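You operate a simulated robot arm through the tools that you are given. There is no shell and no other tool.

You run a simulated robot arm. Do the job below in one go: nothing can be reset, and whatever is moved stays where it is left.

JOB
Inch the shutter to 20 cm on the scale in HOLD mode.
Fine: mode back to AUTO and socket off after; the shutter stays there on its brake.

The check looks at the end state, three seconds after you hand in, the way a careful person would. Anything else that was tipped, shoved, dropped, spilled or broken makes it a failure.

ROBOT AND FRAMES
A 7-joint arm with a fingered hand, fixed in place. Base frame: the origin is on the floor under the middle of its stand, x ahead of it, y to its left, z up. Readings come in cm, rad, newtons and seconds.
With the tool pointing down near the work surface it reaches from about 18 to 74 cm from the base axis. Its first joint turns from -2.897 to 2.897 rad. Payload 4 kg.
Tool frame: the origin (TCP) lies between the finger pads and is the grasp point; the fingertips stand 2.8 cm ahead of it; z points along the fingers, y is the line along which they close. The gripper opens to 16.8 cm; its body begins 7.9 cm behind the TCP. The gripper is a hand of 4 fingers: y runs from the thumb to the fingers, the wrist lies at [0, 0, -24.9] in the tool frame, and closing takes about 1.5 s.
Orientation is told as [roll, pitch, yaw] about the base's x, y, z axes, in that order, counted from this pose: with the fingers straight down and closing along the base's y, the tool's x points along the base's -x, its y along +y and its z along -z.

CONTROLS
- The arm moves only by the tool move_arm. Its argument "rows" is a list of rows, each a list of 7 numbers: the opening, from 0 (shut) to 1 (fully open), then the shift along the base's x, y, z in cm, then the turn, a rotation vector about the base's x, y, z in degrees. In form: [[grip, x, y, z, wx, wy, wz], ...]. A call has 1 to 20 rows; each row is the pose to reach, as a shift and turn from the pose commanded when the call began. A row lasts 0.2 s, in which the tool goes at most 5 cm and 0.15 rad; a call with a longer step from one row to the next is refused whole, and so is a gripper value outside its range. A pose out of reach is approached as far as the arm can. The call stops where the force on the tool passes 40 N (or 10 N more than at its start, if that is more) or the arm is blocked; 0.2 s more then pass. The fingers move at their own pace (about 15.3 cm/s each) and stop on an object; they squeeze with about 27 N. The grip force told is the motor's: it shows also when the fingers shut on nothing. Time passes only in rows, and 0.2 s behind the last, so rows that repeat a pose let the fingers close. The reply holds the time, the measured pose of the TCP, the force on the tool along the base axes, the opening and the grip force, in the units named above and with some noise, with the torque about the TCP (base axes, N m) and any sound that the robot's microphone picked up.
- Cameras (640 x 400 px; columns grow to the right, rows downward): "scene" is fixed at [22, -64.7, 149.98]; the picture's right is [0.88, -0.48, 0.00], its down [-0.31, -0.57, -0.76] and it looks along [0.36, 0.67, -0.65] (base axes); focal length 338 px, centre (320, 200). "wrist" rides on the gripper at [6, -6, -11] in the tool frame; the picture's right is [0.71, 0.71, 0.00], its down [-0.56, 0.56, -0.61] and it looks along [-0.43, 0.43, 0.79] (tool axes); focal length 265 px, centre (320, 200).
- snapshot(camera): a new picture of that camera. No time passes.
- move_column(by): slides the trunk up (or, below 0, down) by that many cm; the arm rides with it, the base frame stays. It gives what a move gives, with no picture.
- set_grasp(shape): the hand has 4 fingers and takes this shape, open, in about a second: jaw (thumb against the fingers, like two jaws); tri (thumb and two fingers); tip (a fingertip pinch); poke (one finger out to press); point (the index stretched); flat (the hand flat); cup (the hand cupped); fist (a fist). The gripper value then closes the fingers along that shape, each until it touches; the sizes above hold for jaw. It gives what a move gives, with no picture.
- pixel_to_xyz(camera, pixels): for up to 12 pixels [column, row] of the newest picture of that camera ("zoom" is the newest enlarged one), the place [x, y, z] in the base frame of the surface seen there, good to about 0.2 cm. No time passes.
- close_up(camera, box): a new picture of the part [left, top, right, bottom] of that camera's present view, enlarged. No time passes.
- sign_off(): hands the job in; it is judged then, once.

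Open the gripper and draw the arm clear of the work before you hand the job in, unless the task says otherwise.

The tools are called as a command line: name --pt "numbers of a row" for each row, then --argument value for the rest, lists and objects as JSON in quotes. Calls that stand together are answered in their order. move_arm: Moves the arm, as the interface text tells. Its arguments: {"type":"object","properties":{"rows":{"type":"array"}},"required":["rows"]} The other tools are called the same way: move_column (by) moves the trunk up or down; set_grasp (shape) gives the hand a shape; snapshot (camera) takes a picture; pixel_to_xyz (camera, pixels) gives the place of the surface under pixels of a picture; close_up (camera, box) takes an enlarged picture of a part of a camera's view; sign_off () hands the job in.

At the start:

```text
t: 0.0
tool_pos: [37.62, -18.48, 122.47]
ee_rot: [0.0, -0.001, -0.001]
force: [0.3, -0.2, 0.2]
wrist_torque: [0.02, 0.0, 0.02]
gripper_width: 16.82
grasp_force: 0.0
shape: jaw
trunk travel left (down, up): [-54.0, 5.0]
```

scene: 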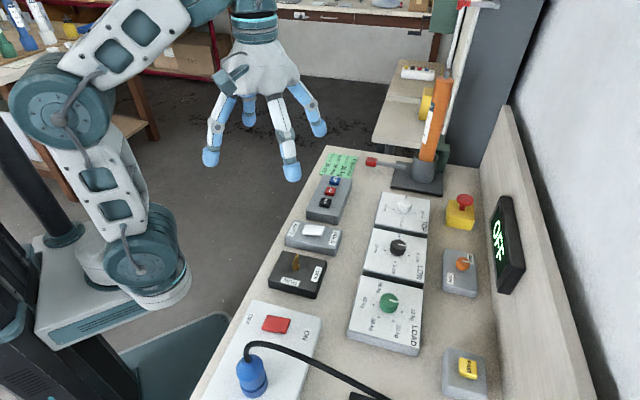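
wrist: 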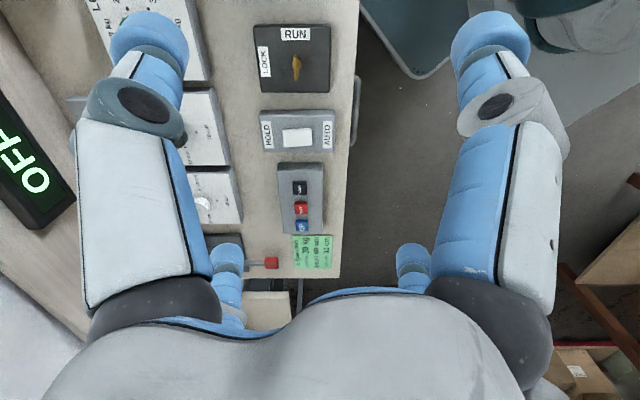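

The first pictures show a control bench with a socket switch (275,325), a key switch (297,272), a HOLD/AUTO rocker (313,235), a three-button pendant (328,198) and a green note (340,165). I will look at these parts enlarged.

close_up --camera "scene" --box '[260, 140, 420, 240]'

close_up --camera "scene" --box '[200, 220, 360, 400]'

close_up --camera "scene" --box '[340, 0, 540, 200]'

close_up --camera "scene" --box '[340, 180, 540, 400]'

close_up --camera "wrist" --box '[180, 0, 360, 290]'

```text
4.00 times, centred on (340, 190) of scene
```

zoom: 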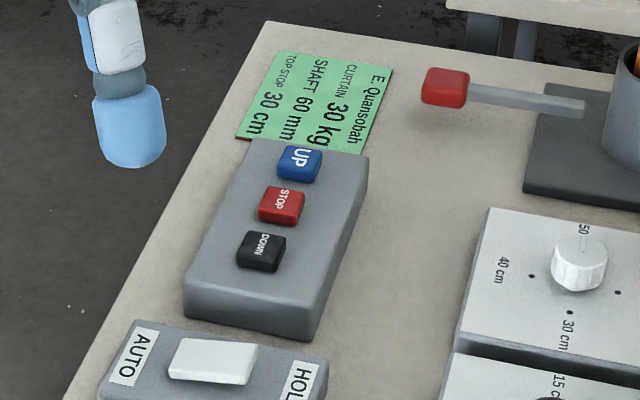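

```text
2.22 times, centred on (280, 310) of scene
```

zoom: 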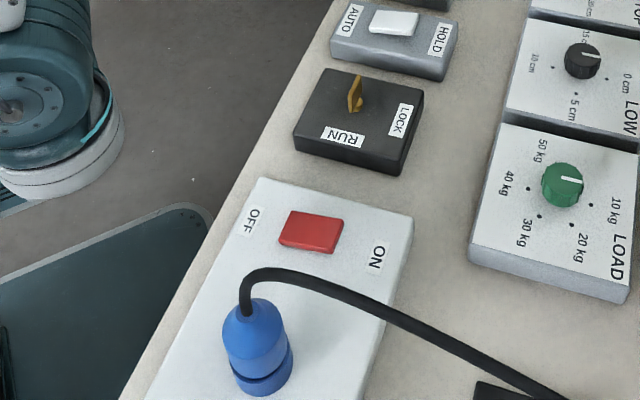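

```text
2.00 times, centred on (440, 100) of scene
```

zoom: 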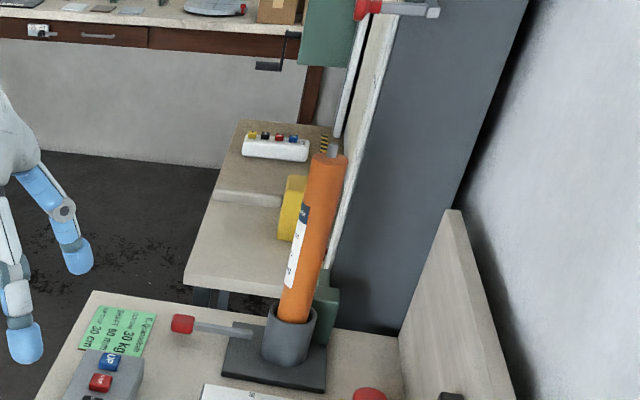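

```text
1.82 times, centred on (440, 290) of scene
```

zoom: 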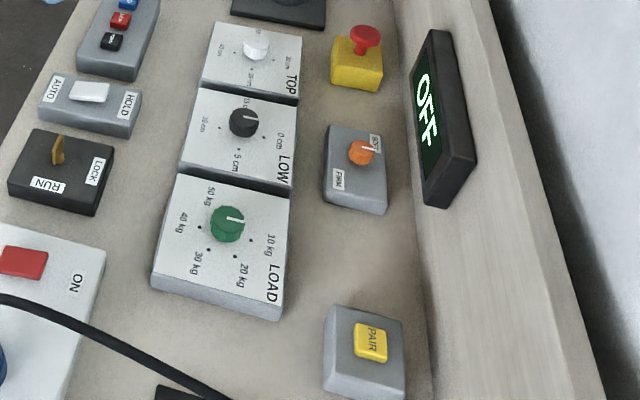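

```text
1.38 times, centred on (270, 145) of wrist
```

zoom: 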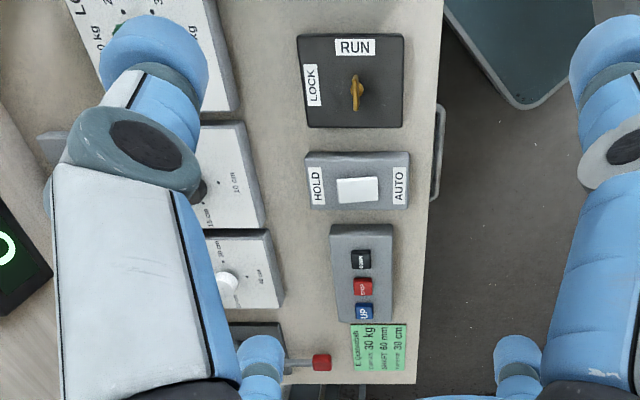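

The overview shows dials LOAD/LOW/TOP, a SOFT/FIRM knob, an emergency stop, a PAIR button and a display reading OFF. I zoom further on each dial, the display and the tall thing at (455,30) to find the shutter and its scale.

close_up --camera "scene" --box '[340, 270, 440, 360]'

close_up --camera "scene" --box '[355, 185, 435, 285]'

close_up --camera "scene" --box '[400, 0, 560, 110]'

close_up --camera "scene" --box '[340, 50, 480, 200]'

close_up --camera "scene" --box '[430, 180, 540, 310]'

close_up --camera "scene" --box '[310, 340, 500, 400]'

```text
4.44 times, centred on (390, 315) of scene
```

zoom: 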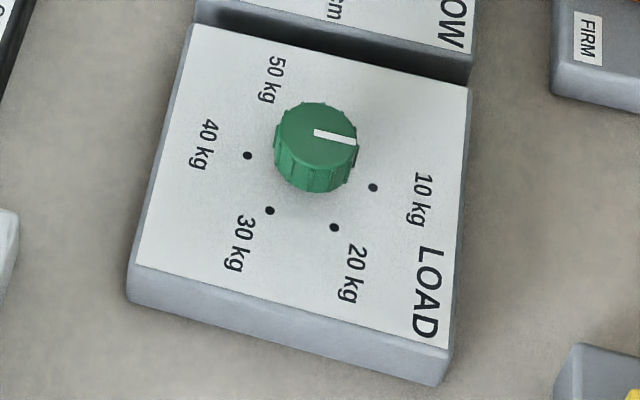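

```text
4.00 times, centred on (395, 235) of scene
```

zoom: 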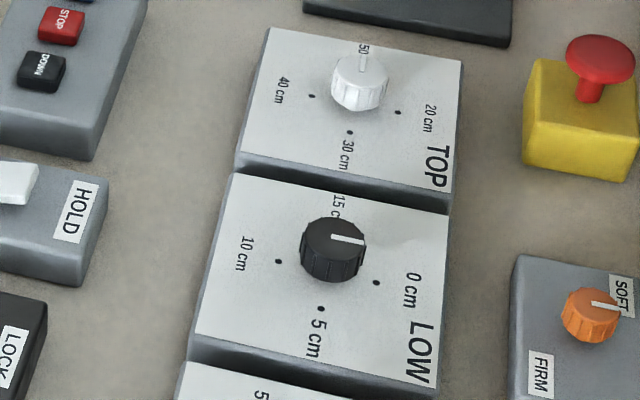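

```text
3.64 times, centred on (480, 55) of scene
```

zoom: 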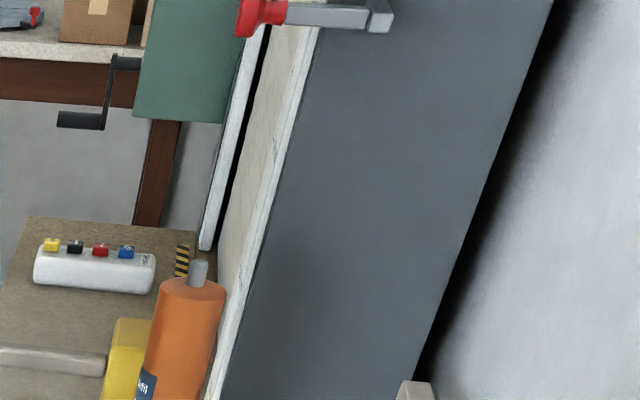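

```text
2.67 times, centred on (410, 125) of scene
```

zoom: 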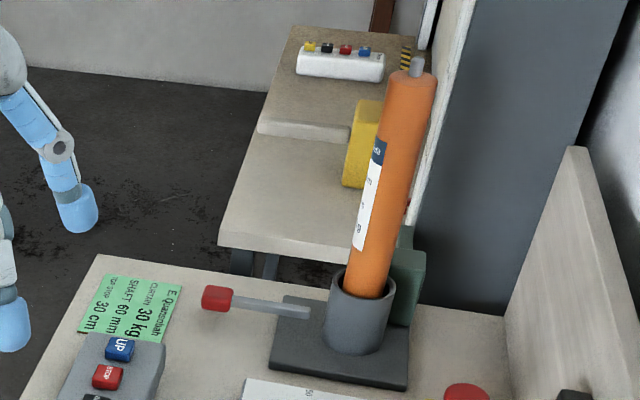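

```text
3.08 times, centred on (485, 245) of scene
```

zoom: 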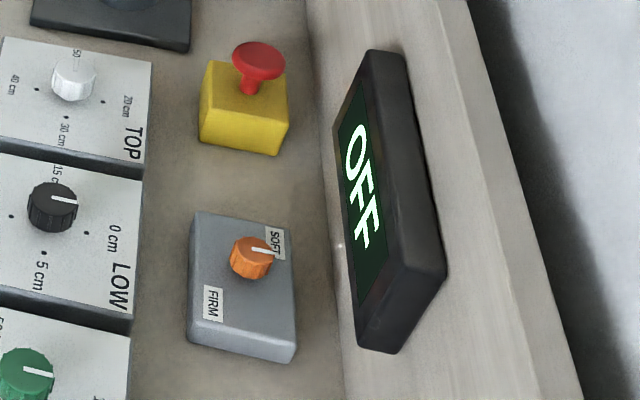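

```text
3.37 times, centred on (405, 370) of scene
```

zoom: 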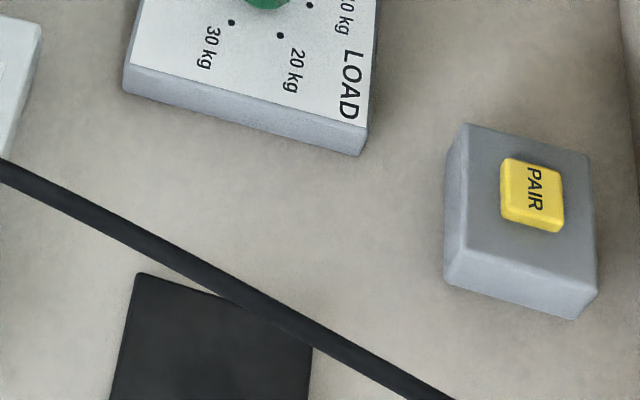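

I measure where the main controls lie in the base frame using the scene picture.

snapshot --camera "scene"

pixel_to_xyz --camera "scene" --pixels '[[276, 325], [252, 375], [297, 262], [313, 230], [335, 181], [330, 191], [325, 203], [389, 300], [398, 245], [404, 203], [463, 262], [465, 199]]'

pixel_to_xyz --camera "scene" --pixels '[[468, 368], [505, 245], [372, 161], [437, 80], [425, 160], [445, 60], [420, 72], [437, 68], [490, 100], [445, 20], [462, 3], [425, 105]]'

pixel_to_xyz --camera "scene" --pixels '[[407, 68], [413, 68], [421, 69], [427, 70], [450, 66], [461, 40], [470, 15], [400, 130], [340, 165], [330, 150], [200, 395], [355, 385]]'

```text
taken
```

scene: 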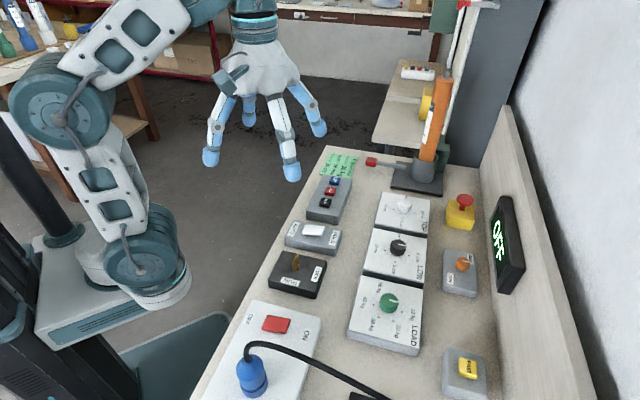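

```text
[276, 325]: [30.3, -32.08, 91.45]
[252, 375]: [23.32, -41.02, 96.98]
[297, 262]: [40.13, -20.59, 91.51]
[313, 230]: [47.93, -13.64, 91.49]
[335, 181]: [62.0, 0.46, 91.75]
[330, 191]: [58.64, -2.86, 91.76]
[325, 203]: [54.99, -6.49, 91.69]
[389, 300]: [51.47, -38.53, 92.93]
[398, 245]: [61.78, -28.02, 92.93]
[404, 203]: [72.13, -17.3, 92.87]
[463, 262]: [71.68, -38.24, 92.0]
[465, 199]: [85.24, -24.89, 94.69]
```

```text
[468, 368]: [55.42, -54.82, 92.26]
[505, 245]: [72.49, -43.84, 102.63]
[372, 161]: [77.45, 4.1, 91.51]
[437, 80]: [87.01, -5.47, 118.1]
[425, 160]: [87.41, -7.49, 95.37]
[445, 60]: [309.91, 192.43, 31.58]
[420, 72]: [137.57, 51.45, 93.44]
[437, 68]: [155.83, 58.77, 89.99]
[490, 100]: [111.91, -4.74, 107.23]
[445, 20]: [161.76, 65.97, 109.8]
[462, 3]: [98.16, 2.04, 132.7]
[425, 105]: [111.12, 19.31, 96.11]
```

```text
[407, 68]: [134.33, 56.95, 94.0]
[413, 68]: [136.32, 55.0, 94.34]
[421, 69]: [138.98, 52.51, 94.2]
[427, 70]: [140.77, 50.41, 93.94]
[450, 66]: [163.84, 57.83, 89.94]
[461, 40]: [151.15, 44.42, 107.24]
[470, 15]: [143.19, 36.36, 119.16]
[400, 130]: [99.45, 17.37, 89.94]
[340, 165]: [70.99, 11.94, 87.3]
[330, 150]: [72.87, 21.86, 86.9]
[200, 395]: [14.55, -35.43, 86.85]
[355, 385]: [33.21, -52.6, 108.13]
```

The bench top is at z≈87 and the controls within reach are around x 30–72. I switch the hand to the poke shape (needed for buttons) and then tilt the wrist up to look for the shutter and scale beyond the bench.

set_grasp --shape "poke"

move_arm --pt "1 0 0 1 0 -8 0" --pt "1 0 0 2 0 -16 0" --pt "1 0 0 3 0 -24 0" --pt "1 0 0 4 0 -32 0" --pt "1 0 0 5 0 -40 0" --pt "1 0 0 6 0 -48 0" --pt "1 0 0 7 0 -56 0" --pt "1 0 0 8 0 -60 0"

snapshot --camera "wrist"

snapshot --camera "scene"

```text
t: 0.9
tool_pos: [37.55, -18.36, 122.57]
ee_rot: [0.0, 0.0, 0.001]
force: [-0.3, 0.7, -0.2]
wrist_torque: [0.03, 0.0, 0.0]
gripper_width: 0.0
grasp_force: 0.0
shape: poke
trunk travel left (down, up): [-54.0, 5.0]
```

```text
t: 2.7
tool_pos: [37.54, -18.57, 130.5]
ee_rot: [0.0, -1.048, 0.001]
force: [0.0, 0.8, -0.2]
wrist_torque: [0.0, -0.01, 0.0]
gripper_width: 0.0
grasp_force: 0.1
shape: poke
trunk travel left (down, up): [-54.0, 5.0]
```

```text
taken
```

wrist: 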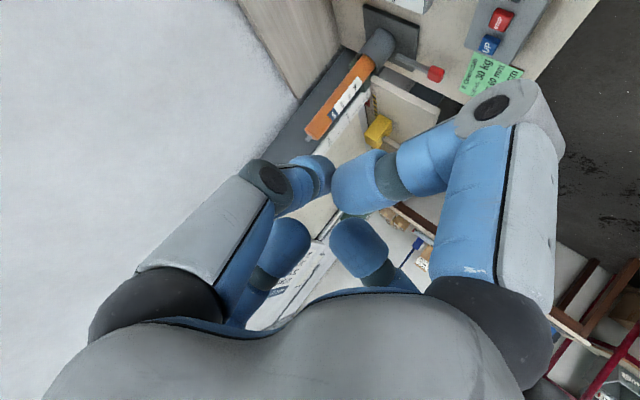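

```text
taken
```

scene: 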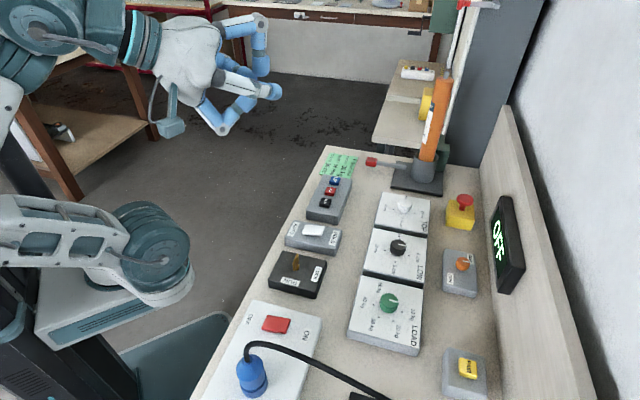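

The wrist view shows the far bench and a white board with a scale near (320,240), but the fingers block it. I pitch the hand further up so that area moves to the clear upper part of the picture.

move_arm --pt "1 0 0 0 0 -8 0" --pt "1 0 0 0 0 -16 0" --pt "1 0 0 0 0 -24 0" --pt "1 0 0 0 0 -32 0"

snapshot --camera "wrist"

```text
t: 3.7
tool_pos: [37.44, -18.52, 130.66]
ee_rot: [3.116, -1.532, -3.117]
force: [0.2, 0.5, -0.7]
wrist_torque: [0.0, 0.03, -0.01]
gripper_width: 0.01
grasp_force: 0.1
shape: poke
trunk travel left (down, up): [-54.0, 5.0]
```

```text
taken
```

wrist: 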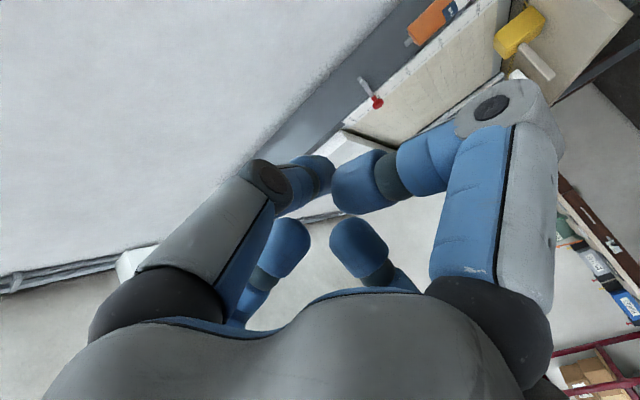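

The board now lies around (430,80) of the wrist view; I zoom in to read it.

close_up --camera "wrist" --box '[320, 0, 640, 200]'

close_up --camera "wrist" --box '[340, 0, 520, 112]'

```text
2.00 times, centred on (480, 100) of wrist
```

zoom: 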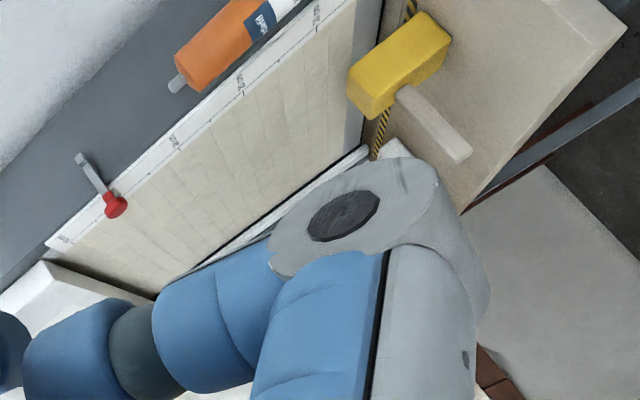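

```text
3.56 times, centred on (430, 56) of wrist
```

zoom: 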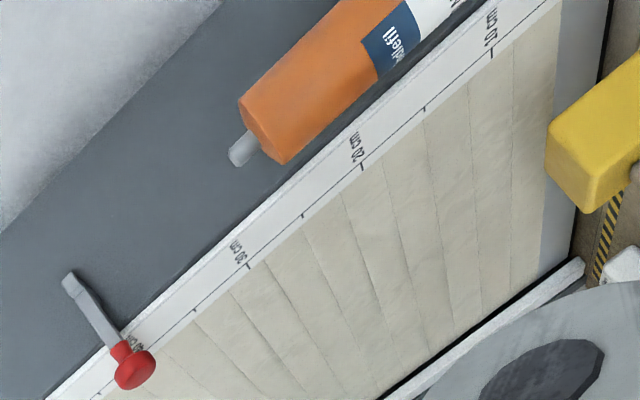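

The shutter is the cream slatted curtain with a scale strip marked 10–40 cm (ticks at about (490,50), (360,165), (248,265) of the zoom). I measure the scale ticks and the curtain's bottom edge.

pixel_to_xyz --camera "zoom" --pixels '[[491, 52], [362, 167], [248, 266], [120, 375], [548, 20], [552, 150], [535, 275], [590, 60], [137, 365], [70, 280], [575, 150], [605, 230]]'

close_up --camera "wrist" --box '[440, 0, 600, 100]'

```text
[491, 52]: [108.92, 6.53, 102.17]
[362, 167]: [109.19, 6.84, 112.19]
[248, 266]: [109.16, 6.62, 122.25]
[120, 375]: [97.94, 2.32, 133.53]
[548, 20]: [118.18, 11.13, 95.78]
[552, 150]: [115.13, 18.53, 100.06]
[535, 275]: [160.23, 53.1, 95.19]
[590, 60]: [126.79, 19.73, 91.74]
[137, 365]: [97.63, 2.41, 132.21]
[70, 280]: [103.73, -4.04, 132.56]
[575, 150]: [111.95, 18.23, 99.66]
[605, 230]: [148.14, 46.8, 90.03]
```

```text
4.00 times, centred on (520, 50) of wrist
```

zoom: 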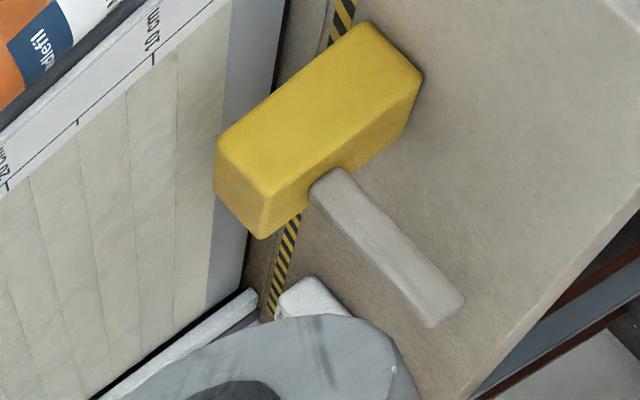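

The 10/20/30 cm ticks are at z ≈ 102.2/112.2/122.2, so 0 cm is z ≈ 92.2 and the target is z ≈ 112.2. I move the hand forward and left a little and tilt it for a clearer view of the curtain's lower edge.

move_arm --pt "1 3 4 0 0 4 -4" --pt "1 6 8 0 0 8 -8" --pt "1 9 12 0 0 12 -12" --pt "1 12 16 0 0 16 -16" --pt "1 15 20 0 0 20 -20" --pt "1 18 24 0 0 22 -22"

snapshot --camera "wrist"

snapshot --camera "scene"

```text
t: 5.1
tool_pos: [55.32, 6.17, 130.61]
ee_rot: [-0.228, -1.225, -0.161]
force: [-0.2, 1.4, 0.1]
wrist_torque: [0.01, -0.01, -0.1]
gripper_width: 0.0
grasp_force: 0.1
shape: poke
trunk travel left (down, up): [-54.0, 5.0]
```

```text
taken
```

wrist: 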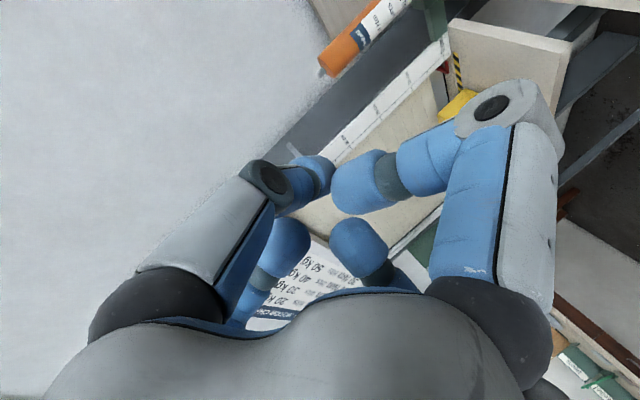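

```text
taken
```

scene: 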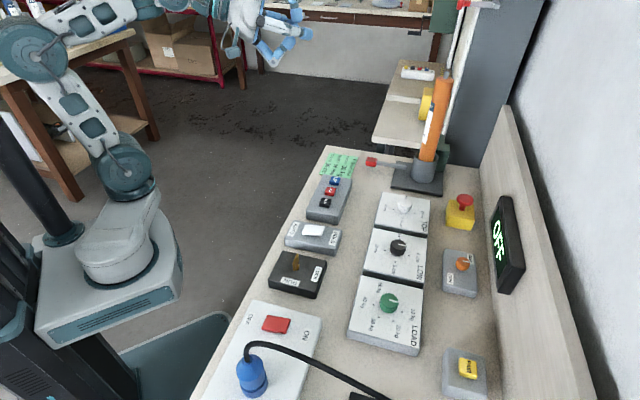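

The lower part of the curtain with the scale is at about (440,80); I zoom there and also on the poster seen between the fingers at (310,280).

close_up --camera "wrist" --box '[330, 0, 580, 160]'

pixel_to_xyz --camera "wrist" --pixels '[[446, 60], [450, 85], [436, 72], [440, 95], [430, 80], [452, 100]]'

close_up --camera "wrist" --box '[230, 220, 370, 350]'

```text
2.50 times, centred on (455, 80) of wrist
```

zoom: 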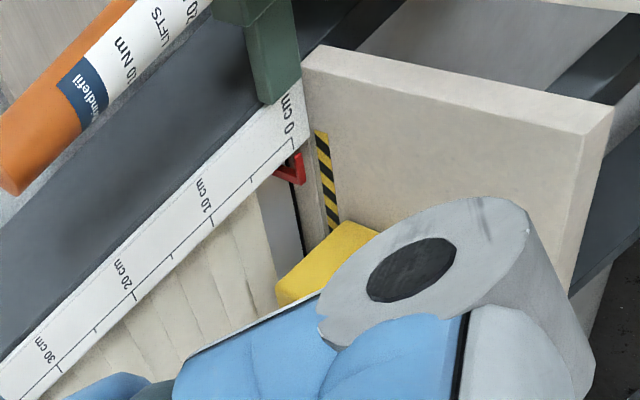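

```text
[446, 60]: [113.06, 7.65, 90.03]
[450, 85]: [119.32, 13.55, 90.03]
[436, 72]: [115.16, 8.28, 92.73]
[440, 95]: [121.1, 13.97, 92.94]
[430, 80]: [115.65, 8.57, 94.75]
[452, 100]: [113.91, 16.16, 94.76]
```

```text
3.08 times, centred on (300, 285) of wrist
```

zoom: 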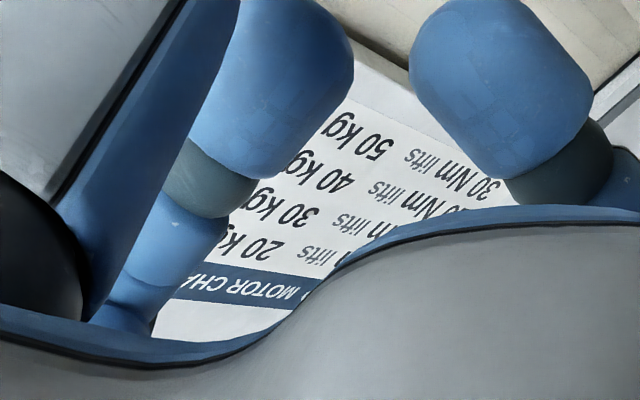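

A red pointer sits by the low end of the scale at about (445,68) of the wrist view; I zoom in on it to read it and measure it.

close_up --camera "wrist" --box '[410, 30, 490, 90]'

pixel_to_xyz --camera "zoom" --pixels '[[240, 235], [256, 330], [300, 255], [285, 280], [270, 275], [255, 290]]'

```text
6.67 times, centred on (450, 60) of wrist
```

zoom: 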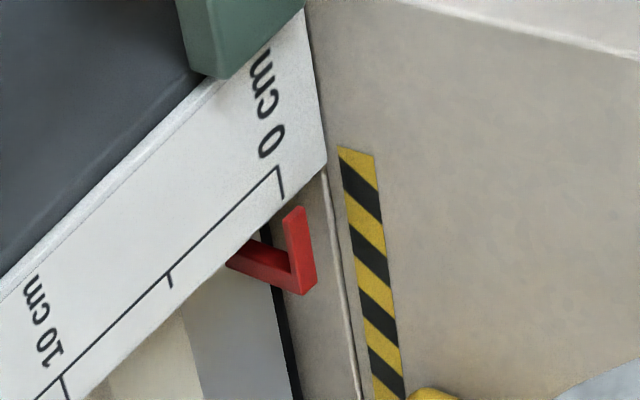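

```text
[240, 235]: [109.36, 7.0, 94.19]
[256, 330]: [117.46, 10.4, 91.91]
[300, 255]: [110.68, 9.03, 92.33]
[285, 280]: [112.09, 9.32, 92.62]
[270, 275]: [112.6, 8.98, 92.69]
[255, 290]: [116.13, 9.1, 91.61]
```

The red pointer tip is at z ≈ 92.3, matching the 0 cm tick, so the shutter is now at 0 cm. Next I look closely at the rockers, key, plug and pendant.

close_up --camera "scene" --box '[280, 215, 350, 260]'

pixel_to_xyz --camera "zoom" --pixels '[[240, 130], [300, 140], [360, 150], [200, 130], [400, 160], [220, 165]]'

close_up --camera "scene" --box '[230, 300, 330, 360]'

pixel_to_xyz --camera "zoom" --pixels '[[230, 140], [290, 160], [350, 180], [240, 110], [340, 125], [215, 190], [330, 215]]'

close_up --camera "scene" --box '[265, 245, 335, 300]'

close_up --camera "scene" --box '[300, 170, 360, 225]'

pixel_to_xyz --camera "zoom" --pixels '[[370, 130], [315, 230], [260, 350]]'

```text
8.89 times, centred on (315, 238) of scene
```

zoom: 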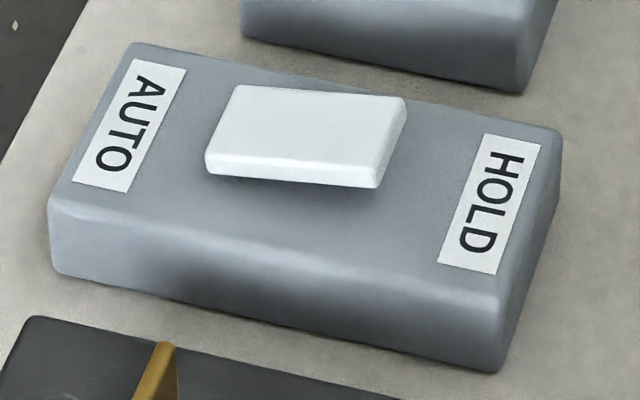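

```text
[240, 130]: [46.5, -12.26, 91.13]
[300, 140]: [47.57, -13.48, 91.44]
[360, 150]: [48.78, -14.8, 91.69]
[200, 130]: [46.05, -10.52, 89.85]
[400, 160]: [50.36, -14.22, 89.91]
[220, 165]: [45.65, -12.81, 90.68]
```

```text
6.40 times, centred on (280, 330) of scene
```

zoom: 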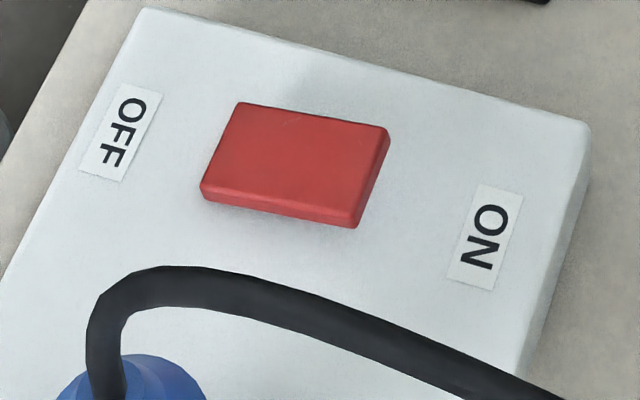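

```text
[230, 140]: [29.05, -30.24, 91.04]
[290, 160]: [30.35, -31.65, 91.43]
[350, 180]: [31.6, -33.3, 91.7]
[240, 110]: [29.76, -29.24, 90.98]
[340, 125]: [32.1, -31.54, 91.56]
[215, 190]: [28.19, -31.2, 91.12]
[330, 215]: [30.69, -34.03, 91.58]
```

```text
7.27 times, centred on (300, 272) of scene
```

zoom: 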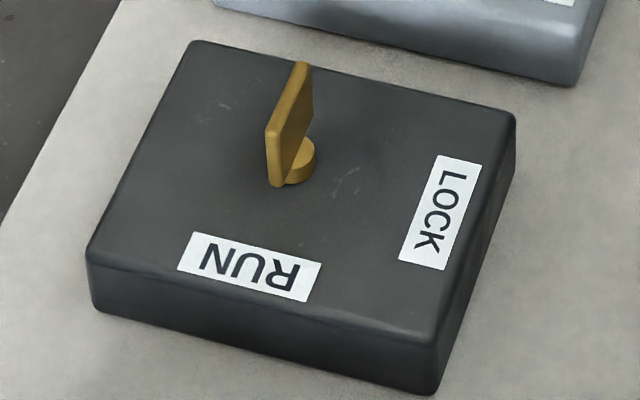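

```text
7.27 times, centred on (330, 198) of scene
```

zoom: 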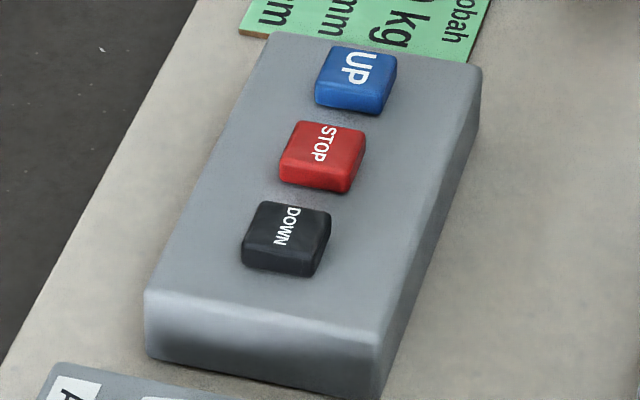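

```text
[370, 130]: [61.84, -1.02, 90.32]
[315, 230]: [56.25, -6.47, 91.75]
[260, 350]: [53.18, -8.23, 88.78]
```

The mode rocker is down on the AUTO side (z 91.1 vs 91.7 at HOLD), the socket rocker is down on the OFF side, and the key points at RUN. I bring the hand back the way it came and point it straight down, high above the panel, to learn where the poking fingertip is.

move_arm --pt "1 -3 -4 0 0 -4 4" --pt "1 -6 -8 0 0 -8 8" --pt "1 -9 -12 0 0 -12 12" --pt "1 -12 -14 0 0 -16 16" --pt "1 -15 -14 0 0 -20 20" --pt "1 -18 -14 0 0 -22 22"

move_arm --pt "1 0 0 0 0 8 0" --pt "1 0 0 0 0 16 0" --pt "1 0 0 0 0 24 0" --pt "1 0 0 0 0 32 0" --pt "1 0 0 0 0 40 0" --pt "1 0 0 0 0 48 0" --pt "1 0 0 0 0 56 0" --pt "1 0 0 0 0 64 0" --pt "1 0 0 0 0 72 0" --pt "1 0 0 0 0 80 0" --pt "1 0 0 0 0 88 0" --pt "1 0 0 0 0 92 0"

snapshot --camera "scene"

snapshot --camera "wrist"

```text
t: 6.6
tool_pos: [39.88, -0.17, 130.56]
ee_rot: [3.039, -1.542, -2.811]
force: [-0.1, -0.6, 0.3]
wrist_torque: [0.01, 0.0, 0.03]
gripper_width: 0.01
grasp_force: 0.1
shape: poke
trunk travel left (down, up): [-54.0, 5.0]
stopped in row 6: the arm was blocked; the commanded pose is now the measured one
```

```text
t: 9.2
tool_pos: [37.06, 6.36, 125.64]
ee_rot: [0.219, -0.009, -0.007]
force: [-0.1, 0.1, 0.0]
wrist_torque: [0.0, 0.02, 0.0]
gripper_width: 0.0
grasp_force: 0.0
shape: poke
out of reach, approached as far as the arm can: row 10, 11, 12
trunk travel left (down, up): [-54.0, 5.0]
```

```text
taken
```

scene: 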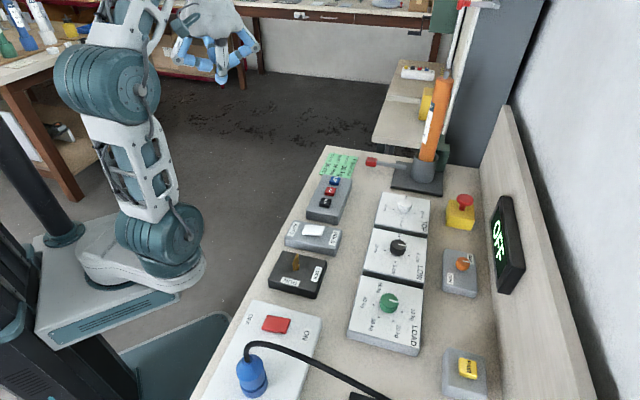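

```text
taken
```

wrist: 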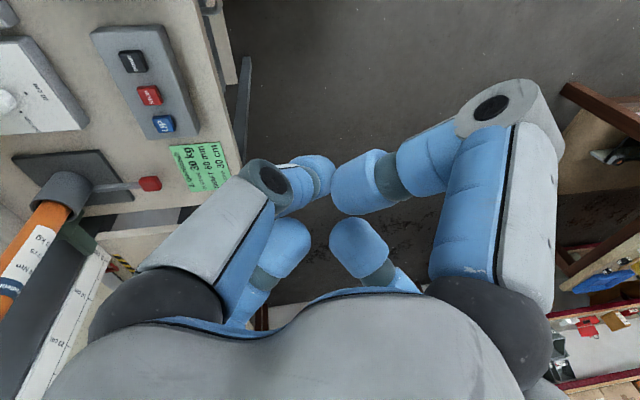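

The hand now points nearly down with a 0.22 rad roll left over (some poses were out of reach). I remove that roll and move back over the panel.

move_arm --pt "1 1 -3 -1 -6 0 0" --pt "1 2 -6 -2 -12.5 0 0" --pt "1 3 -9 -3 -12.5 0 0" --pt "1 4 -12 -4 -12.5 0 0" --pt "1 5 -15 -5 -12.5 0 0" --pt "1 6 -18 -6 -12.5 0 0" --pt "1 7 -20 -7 -12.5 0 0"

snapshot --camera "scene"

snapshot --camera "wrist"

```text
t: 10.8
tool_pos: [44.14, -13.94, 118.42]
ee_rot: [0.003, 0.006, -0.011]
force: [-0.6, 0.7, 1.0]
wrist_torque: [0.0, 0.02, 0.01]
gripper_width: 0.01
grasp_force: 0.1
shape: poke
out of reach, approached as far as the arm can: row 1, 2
trunk travel left (down, up): [-54.0, 5.0]
```

```text
taken
```

scene: 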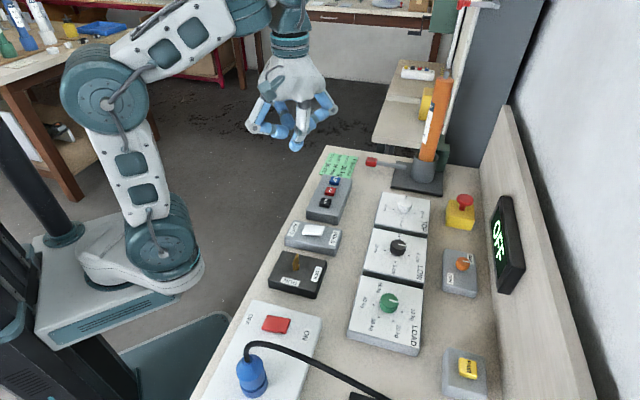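

```text
taken
```

wrist: 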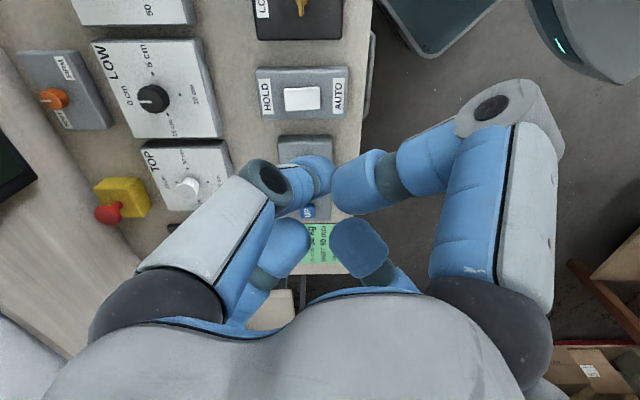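

The hand is now down at (44.1,-13.9,118.4). I zoom on it in the scene view to find the lowest fingertip near (295,148).

close_up --camera "scene" --box '[235, 50, 355, 165]'

pixel_to_xyz --camera "scene" --pixels '[[295, 149], [296, 143], [299, 135], [300, 120], [285, 131], [327, 115], [250, 130], [308, 128]]'

```text
3.48 times, centred on (295, 108) of scene
```

zoom: 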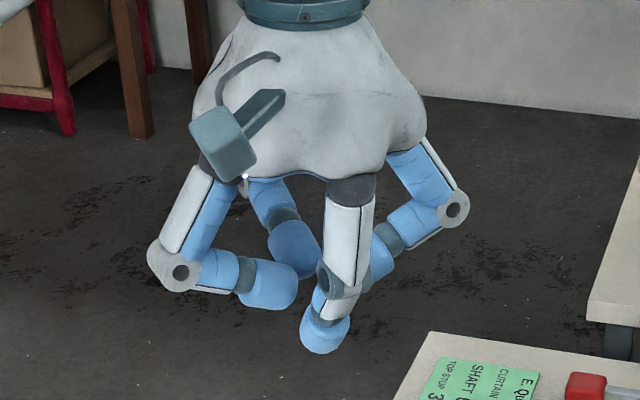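

```text
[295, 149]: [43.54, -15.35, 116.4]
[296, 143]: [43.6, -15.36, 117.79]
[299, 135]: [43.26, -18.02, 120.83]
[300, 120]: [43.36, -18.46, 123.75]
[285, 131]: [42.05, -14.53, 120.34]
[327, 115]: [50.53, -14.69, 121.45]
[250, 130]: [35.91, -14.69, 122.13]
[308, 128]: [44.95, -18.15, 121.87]
```

The poking tip is the front finger, ending roughly on the TCP axis 2.8 cm ahead (z≈115.6). I check the heights of the plug and cable next to the socket rocker before working there.

pixel_to_xyz --camera "scene" --pixels '[[250, 347], [262, 343], [280, 347], [300, 354], [320, 362], [340, 372], [360, 382], [380, 392], [247, 358], [252, 365], [240, 375], [265, 375]]'

close_up --camera "scene" --box '[200, 320, 400, 400]'

```text
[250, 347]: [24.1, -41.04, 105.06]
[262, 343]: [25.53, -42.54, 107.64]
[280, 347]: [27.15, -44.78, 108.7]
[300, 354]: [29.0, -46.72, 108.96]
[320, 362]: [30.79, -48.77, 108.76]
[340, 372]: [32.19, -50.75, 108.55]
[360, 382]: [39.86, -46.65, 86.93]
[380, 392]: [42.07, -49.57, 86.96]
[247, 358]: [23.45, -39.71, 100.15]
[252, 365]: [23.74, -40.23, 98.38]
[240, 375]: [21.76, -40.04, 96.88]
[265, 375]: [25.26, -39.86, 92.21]
```

```text
3.20 times, centred on (300, 360) of scene
```

zoom: 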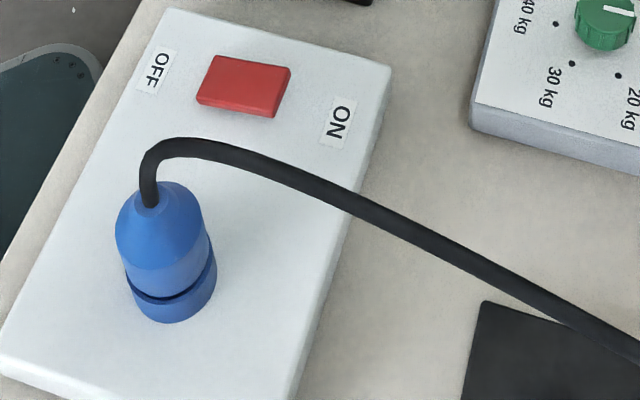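

The cable arches up to z≈109 right beside the socket rocker, so I will yaw the hand about -60° to keep the wrist camera housing clear of it. I do that now while lowering above the HOLD end of the mode rocker at about (48.7,-14.7).

move_arm --pt "1 0.6 0 -2 0 0 -8" --pt "1 1.2 -0.2 -4 0 0 -16" --pt "1 1.8 -0.3 -6 0 0 -24" --pt "1 2.4 -0.4 -8 0 0 -32" --pt "1 3.0 -0.5 -10 0 0 -40" --pt "1 3.6 -0.6 -12 0 0 -48" --pt "1 4.2 -0.8 -14 0 0 -56" --pt "1 4.6 -0.9 -16 0 0 -60" --pt "1 4.6 -0.9 -18.5 0 0 -60"

snapshot --camera "scene"

snapshot --camera "wrist"

```text
t: 12.8
tool_pos: [48.63, -14.64, 100.12]
ee_rot: [0.002, 0.007, -1.063]
force: [-0.3, -0.4, -0.4]
wrist_torque: [-0.02, -0.01, 0.01]
gripper_width: 0.0
grasp_force: 0.2
shape: poke
out of reach, approached as far as the arm can: row 4
trunk travel left (down, up): [-54.0, 5.0]
```

```text
taken
```

scene: 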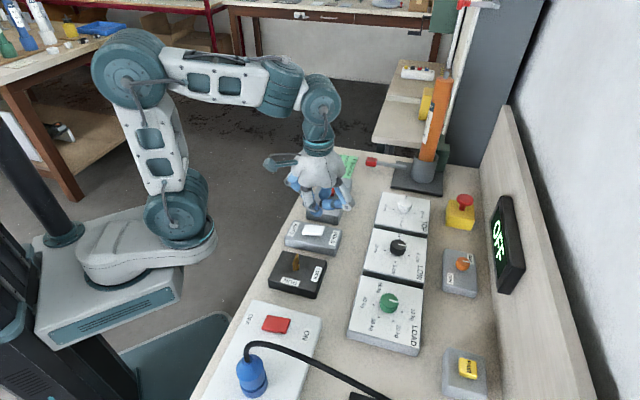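

```text
taken
```

wrist: 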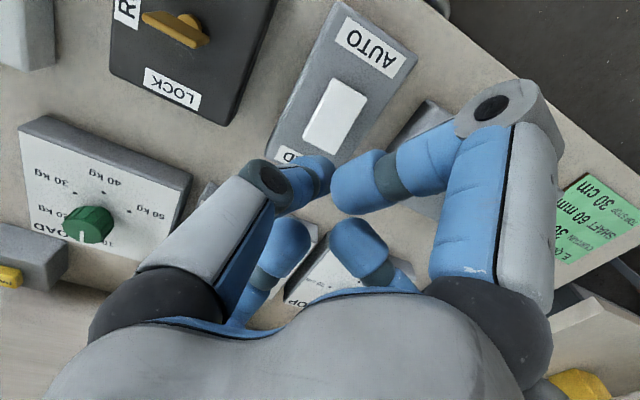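

The TCP axis meets the rocker near (320,133) in the wrist view, just on its HOLD half (HOLD end ≈ (321,148)). I shift slightly outward toward HOLD and descend to just above contact.

move_arm --pt "1 0.2 -0.2 -1.5 0 0 0" --pt "1 0.3 -0.3 -3 0 0 0" --pt "1 0.3 -0.3 -4 0 0 0" --pt "1 0.3 -0.3 -4.8 0 0 0" --pt "1 0.3 -0.3 -5.2 0 0 0"

close_up --camera "scene" --box '[260, 150, 380, 260]'

snapshot --camera "wrist"

```text
t: 14.0
tool_pos: [49.06, -15.11, 94.77]
ee_rot: [0.001, 0.007, -1.06]
force: [0.3, -0.3, 1.8]
wrist_torque: [-0.02, 0.01, -0.06]
gripper_width: 0.0
grasp_force: 0.0
shape: poke
trunk travel left (down, up): [-54.0, 5.0]
```

```text
3.64 times, centred on (320, 205) of scene
```

zoom: 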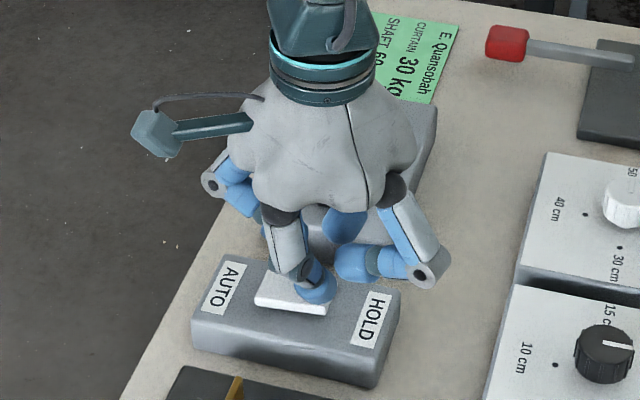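

```text
taken
```

wrist: 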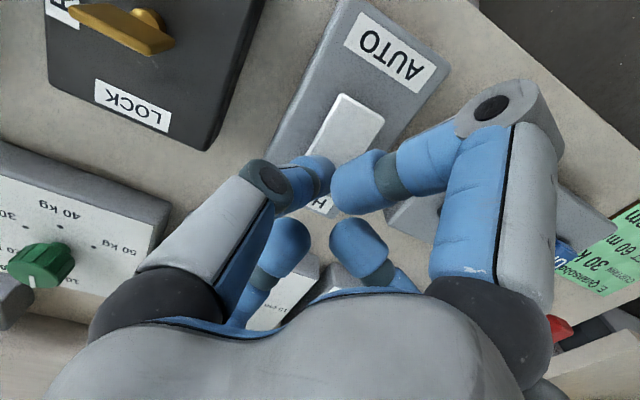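

The fingertip rests on the HOLD end (1.8 N). I press down in small steps.

move_arm --pt "1 0 0 -0.3 0 0 0" --pt "1 0 0 -0.6 0 0 0" --pt "1 0 0 -0.8 0 0 0" --pt "1 0 0 -0.8 0 0 0"

close_up --camera "scene" --box '[260, 150, 380, 260]'

```text
t: 15.0
tool_pos: [48.99, -15.13, 94.12]
ee_rot: [0.005, 0.005, -1.06]
force: [-0.1, -2.0, 27.0]
wrist_torque: [0.1, 0.06, -0.01]
gripper_width: 0.0
grasp_force: 0.1
shape: poke
trunk travel left (down, up): [-54.0, 5.0]
```

```text
3.64 times, centred on (320, 205) of scene
```

zoom: 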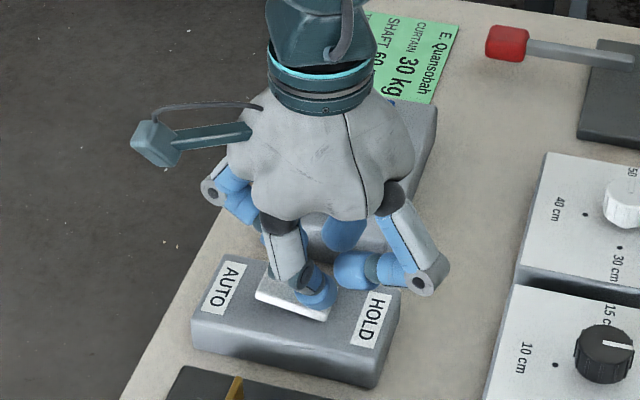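

The rocker has tipped to the HOLD side under 27 N. I lift off and check it.

move_arm --pt "1 0 0 1 0 0 0" --pt "1 0 0 4 0 0 0" --pt "1 -2 3 8 0 0 0" --pt "1 -2 6 12 0 0 0"

close_up --camera "scene" --box '[280, 215, 350, 260]'

pixel_to_xyz --camera "zoom" --pixels '[[240, 130], [300, 140], [360, 150]]'

```text
refused: row 3 steps farther than a row can; nothing moved
```

```text
8.89 times, centred on (315, 238) of scene
```

zoom: 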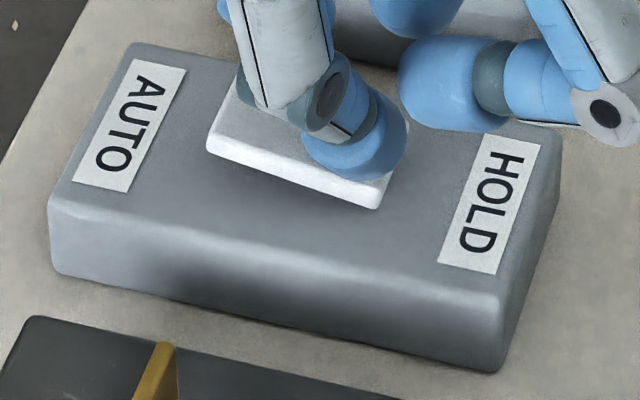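

```text
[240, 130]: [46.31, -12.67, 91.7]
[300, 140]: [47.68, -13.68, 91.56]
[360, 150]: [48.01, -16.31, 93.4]
```

That call was refused for a too-long step; I lift off in shorter steps straight up first.

move_arm --pt "1 0 0 1 0 0 0" --pt "1 0 0 4 0 0 0" --pt "1 -1 2 7 0 0 0" --pt "1 -1.5 4 11 0 0 0"

close_up --camera "scene" --box '[280, 215, 350, 260]'

pixel_to_xyz --camera "zoom" --pixels '[[240, 130], [300, 140], [360, 160]]'

snapshot --camera "scene"

```text
t: 16.0
tool_pos: [47.57, -10.74, 105.02]
ee_rot: [0.001, 0.009, -1.06]
force: [0.0, 0.5, 0.2]
wrist_torque: [-0.01, -0.01, -0.01]
gripper_width: 0.0
grasp_force: 0.1
shape: poke
trunk travel left (down, up): [-54.0, 5.0]
```

```text
8.89 times, centred on (315, 238) of scene
```

zoom: 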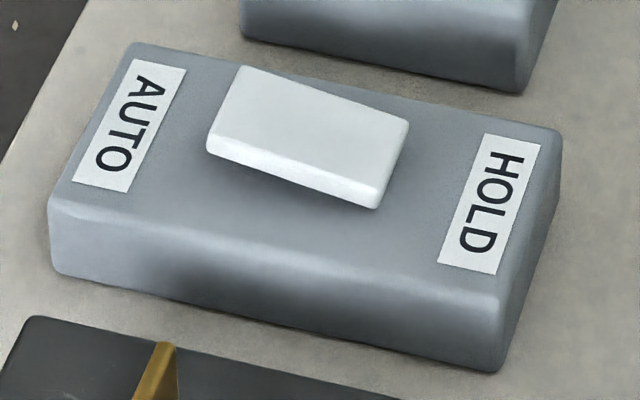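

```text
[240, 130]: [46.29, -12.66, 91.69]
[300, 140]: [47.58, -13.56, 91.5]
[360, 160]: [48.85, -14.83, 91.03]
```

```text
taken
```

scene: 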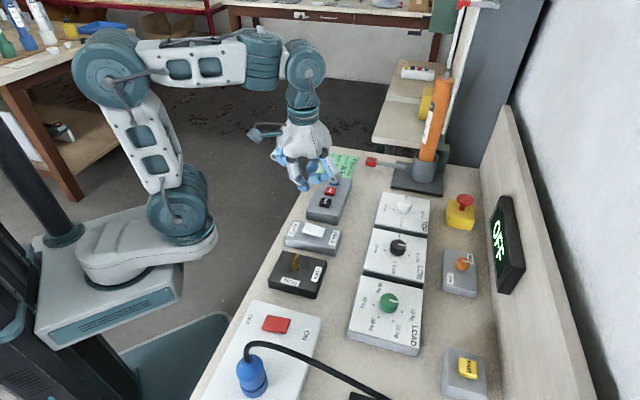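

The mode rocker is now down on HOLD (z 91.0 there, 91.7 at AUTO). Next I carry the hand over to the socket rocker and stop above its ON end at (31.8,-33.5).

move_arm --pt "1 0 0 4 0 0 0" --pt "1 -2 -3 7 0 0 0" --pt "1 -4 -6 7 0 0 0" --pt "1 -6 -9 7 0 0 0" --pt "1 -8 -12 7 0 0 0" --pt "1 -10 -15 7 0 0 0" --pt "1 -12 -18 7 0 0 0" --pt "1 -14 -21 7 0 0 0" --pt "1 -15.8 -22.8 7 0 0 0" --pt "1 -15.8 -22.8 3 0 0 0" --pt "1 -15.8 -22.8 -1 0 0 0" --pt "1 -15.8 -22.8 -5 0 0 0"

snapshot --camera "scene"

snapshot --camera "wrist"

```text
t: 18.6
tool_pos: [31.63, -33.88, 100.14]
ee_rot: [0.002, 0.009, -1.06]
force: [0.4, 0.3, -0.6]
wrist_torque: [0.0, 0.05, 0.01]
gripper_width: 0.0
grasp_force: 0.0
shape: poke
trunk travel left (down, up): [-54.0, 5.0]
```

```text
taken
```

scene: 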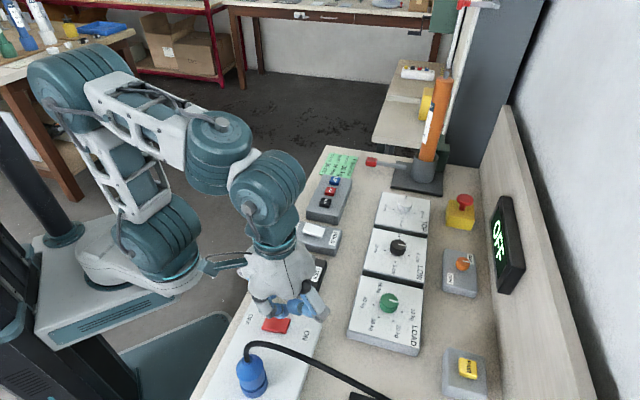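

```text
taken
```

wrist: 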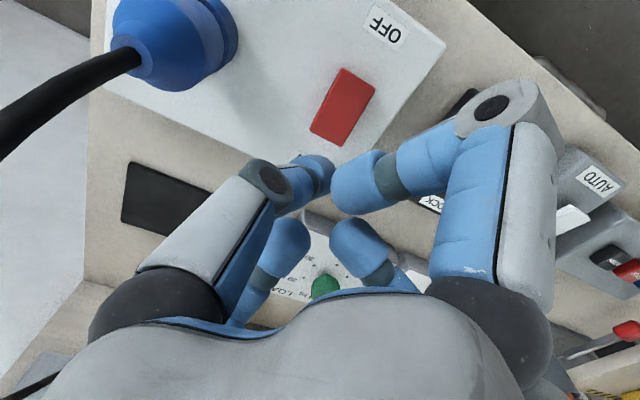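

The axis meets the board near (320,133) in the wrist view, close to the very end edge of the red rocker; I shift a little inward and go down to contact.

move_arm --pt "1 0 0.4 -1.5 0 0 0" --pt "1 0 0.5 -3 0 0 0" --pt "1 0 0.5 -4 0 0 0" --pt "1 0 0.5 -4.8 0 0 0" --pt "1 0 0.5 -5.4 0 0 0"

close_up --camera "scene" --box '[210, 260, 350, 400]'

snapshot --camera "wrist"

```text
t: 19.8
tool_pos: [31.72, -33.3, 94.57]
ee_rot: [0.002, 0.008, -1.059]
force: [0.8, 0.4, 1.5]
wrist_torque: [0.02, -0.01, -0.03]
gripper_width: 0.01
grasp_force: 0.0
shape: poke
trunk travel left (down, up): [-54.0, 5.0]
```

```text
2.86 times, centred on (280, 330) of scene
```

zoom: 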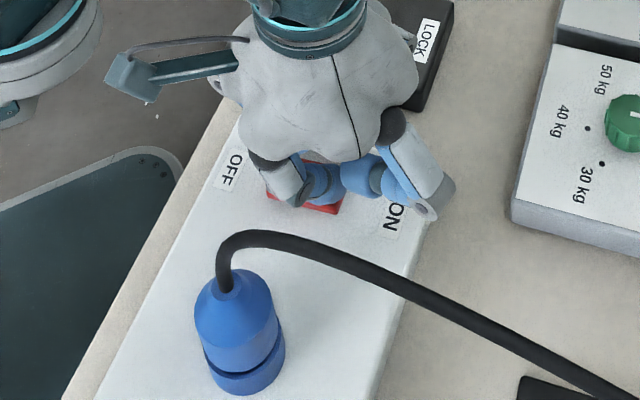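

```text
taken
```

wrist: 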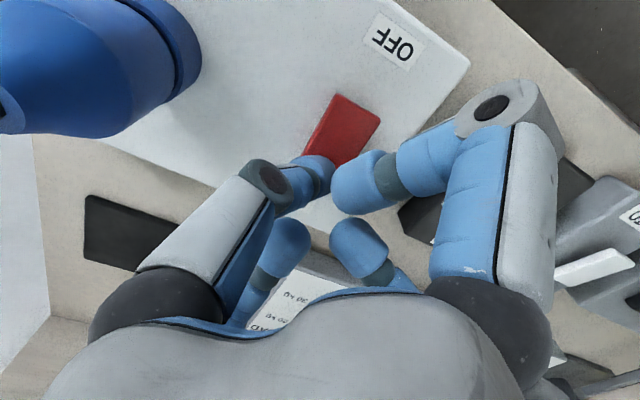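

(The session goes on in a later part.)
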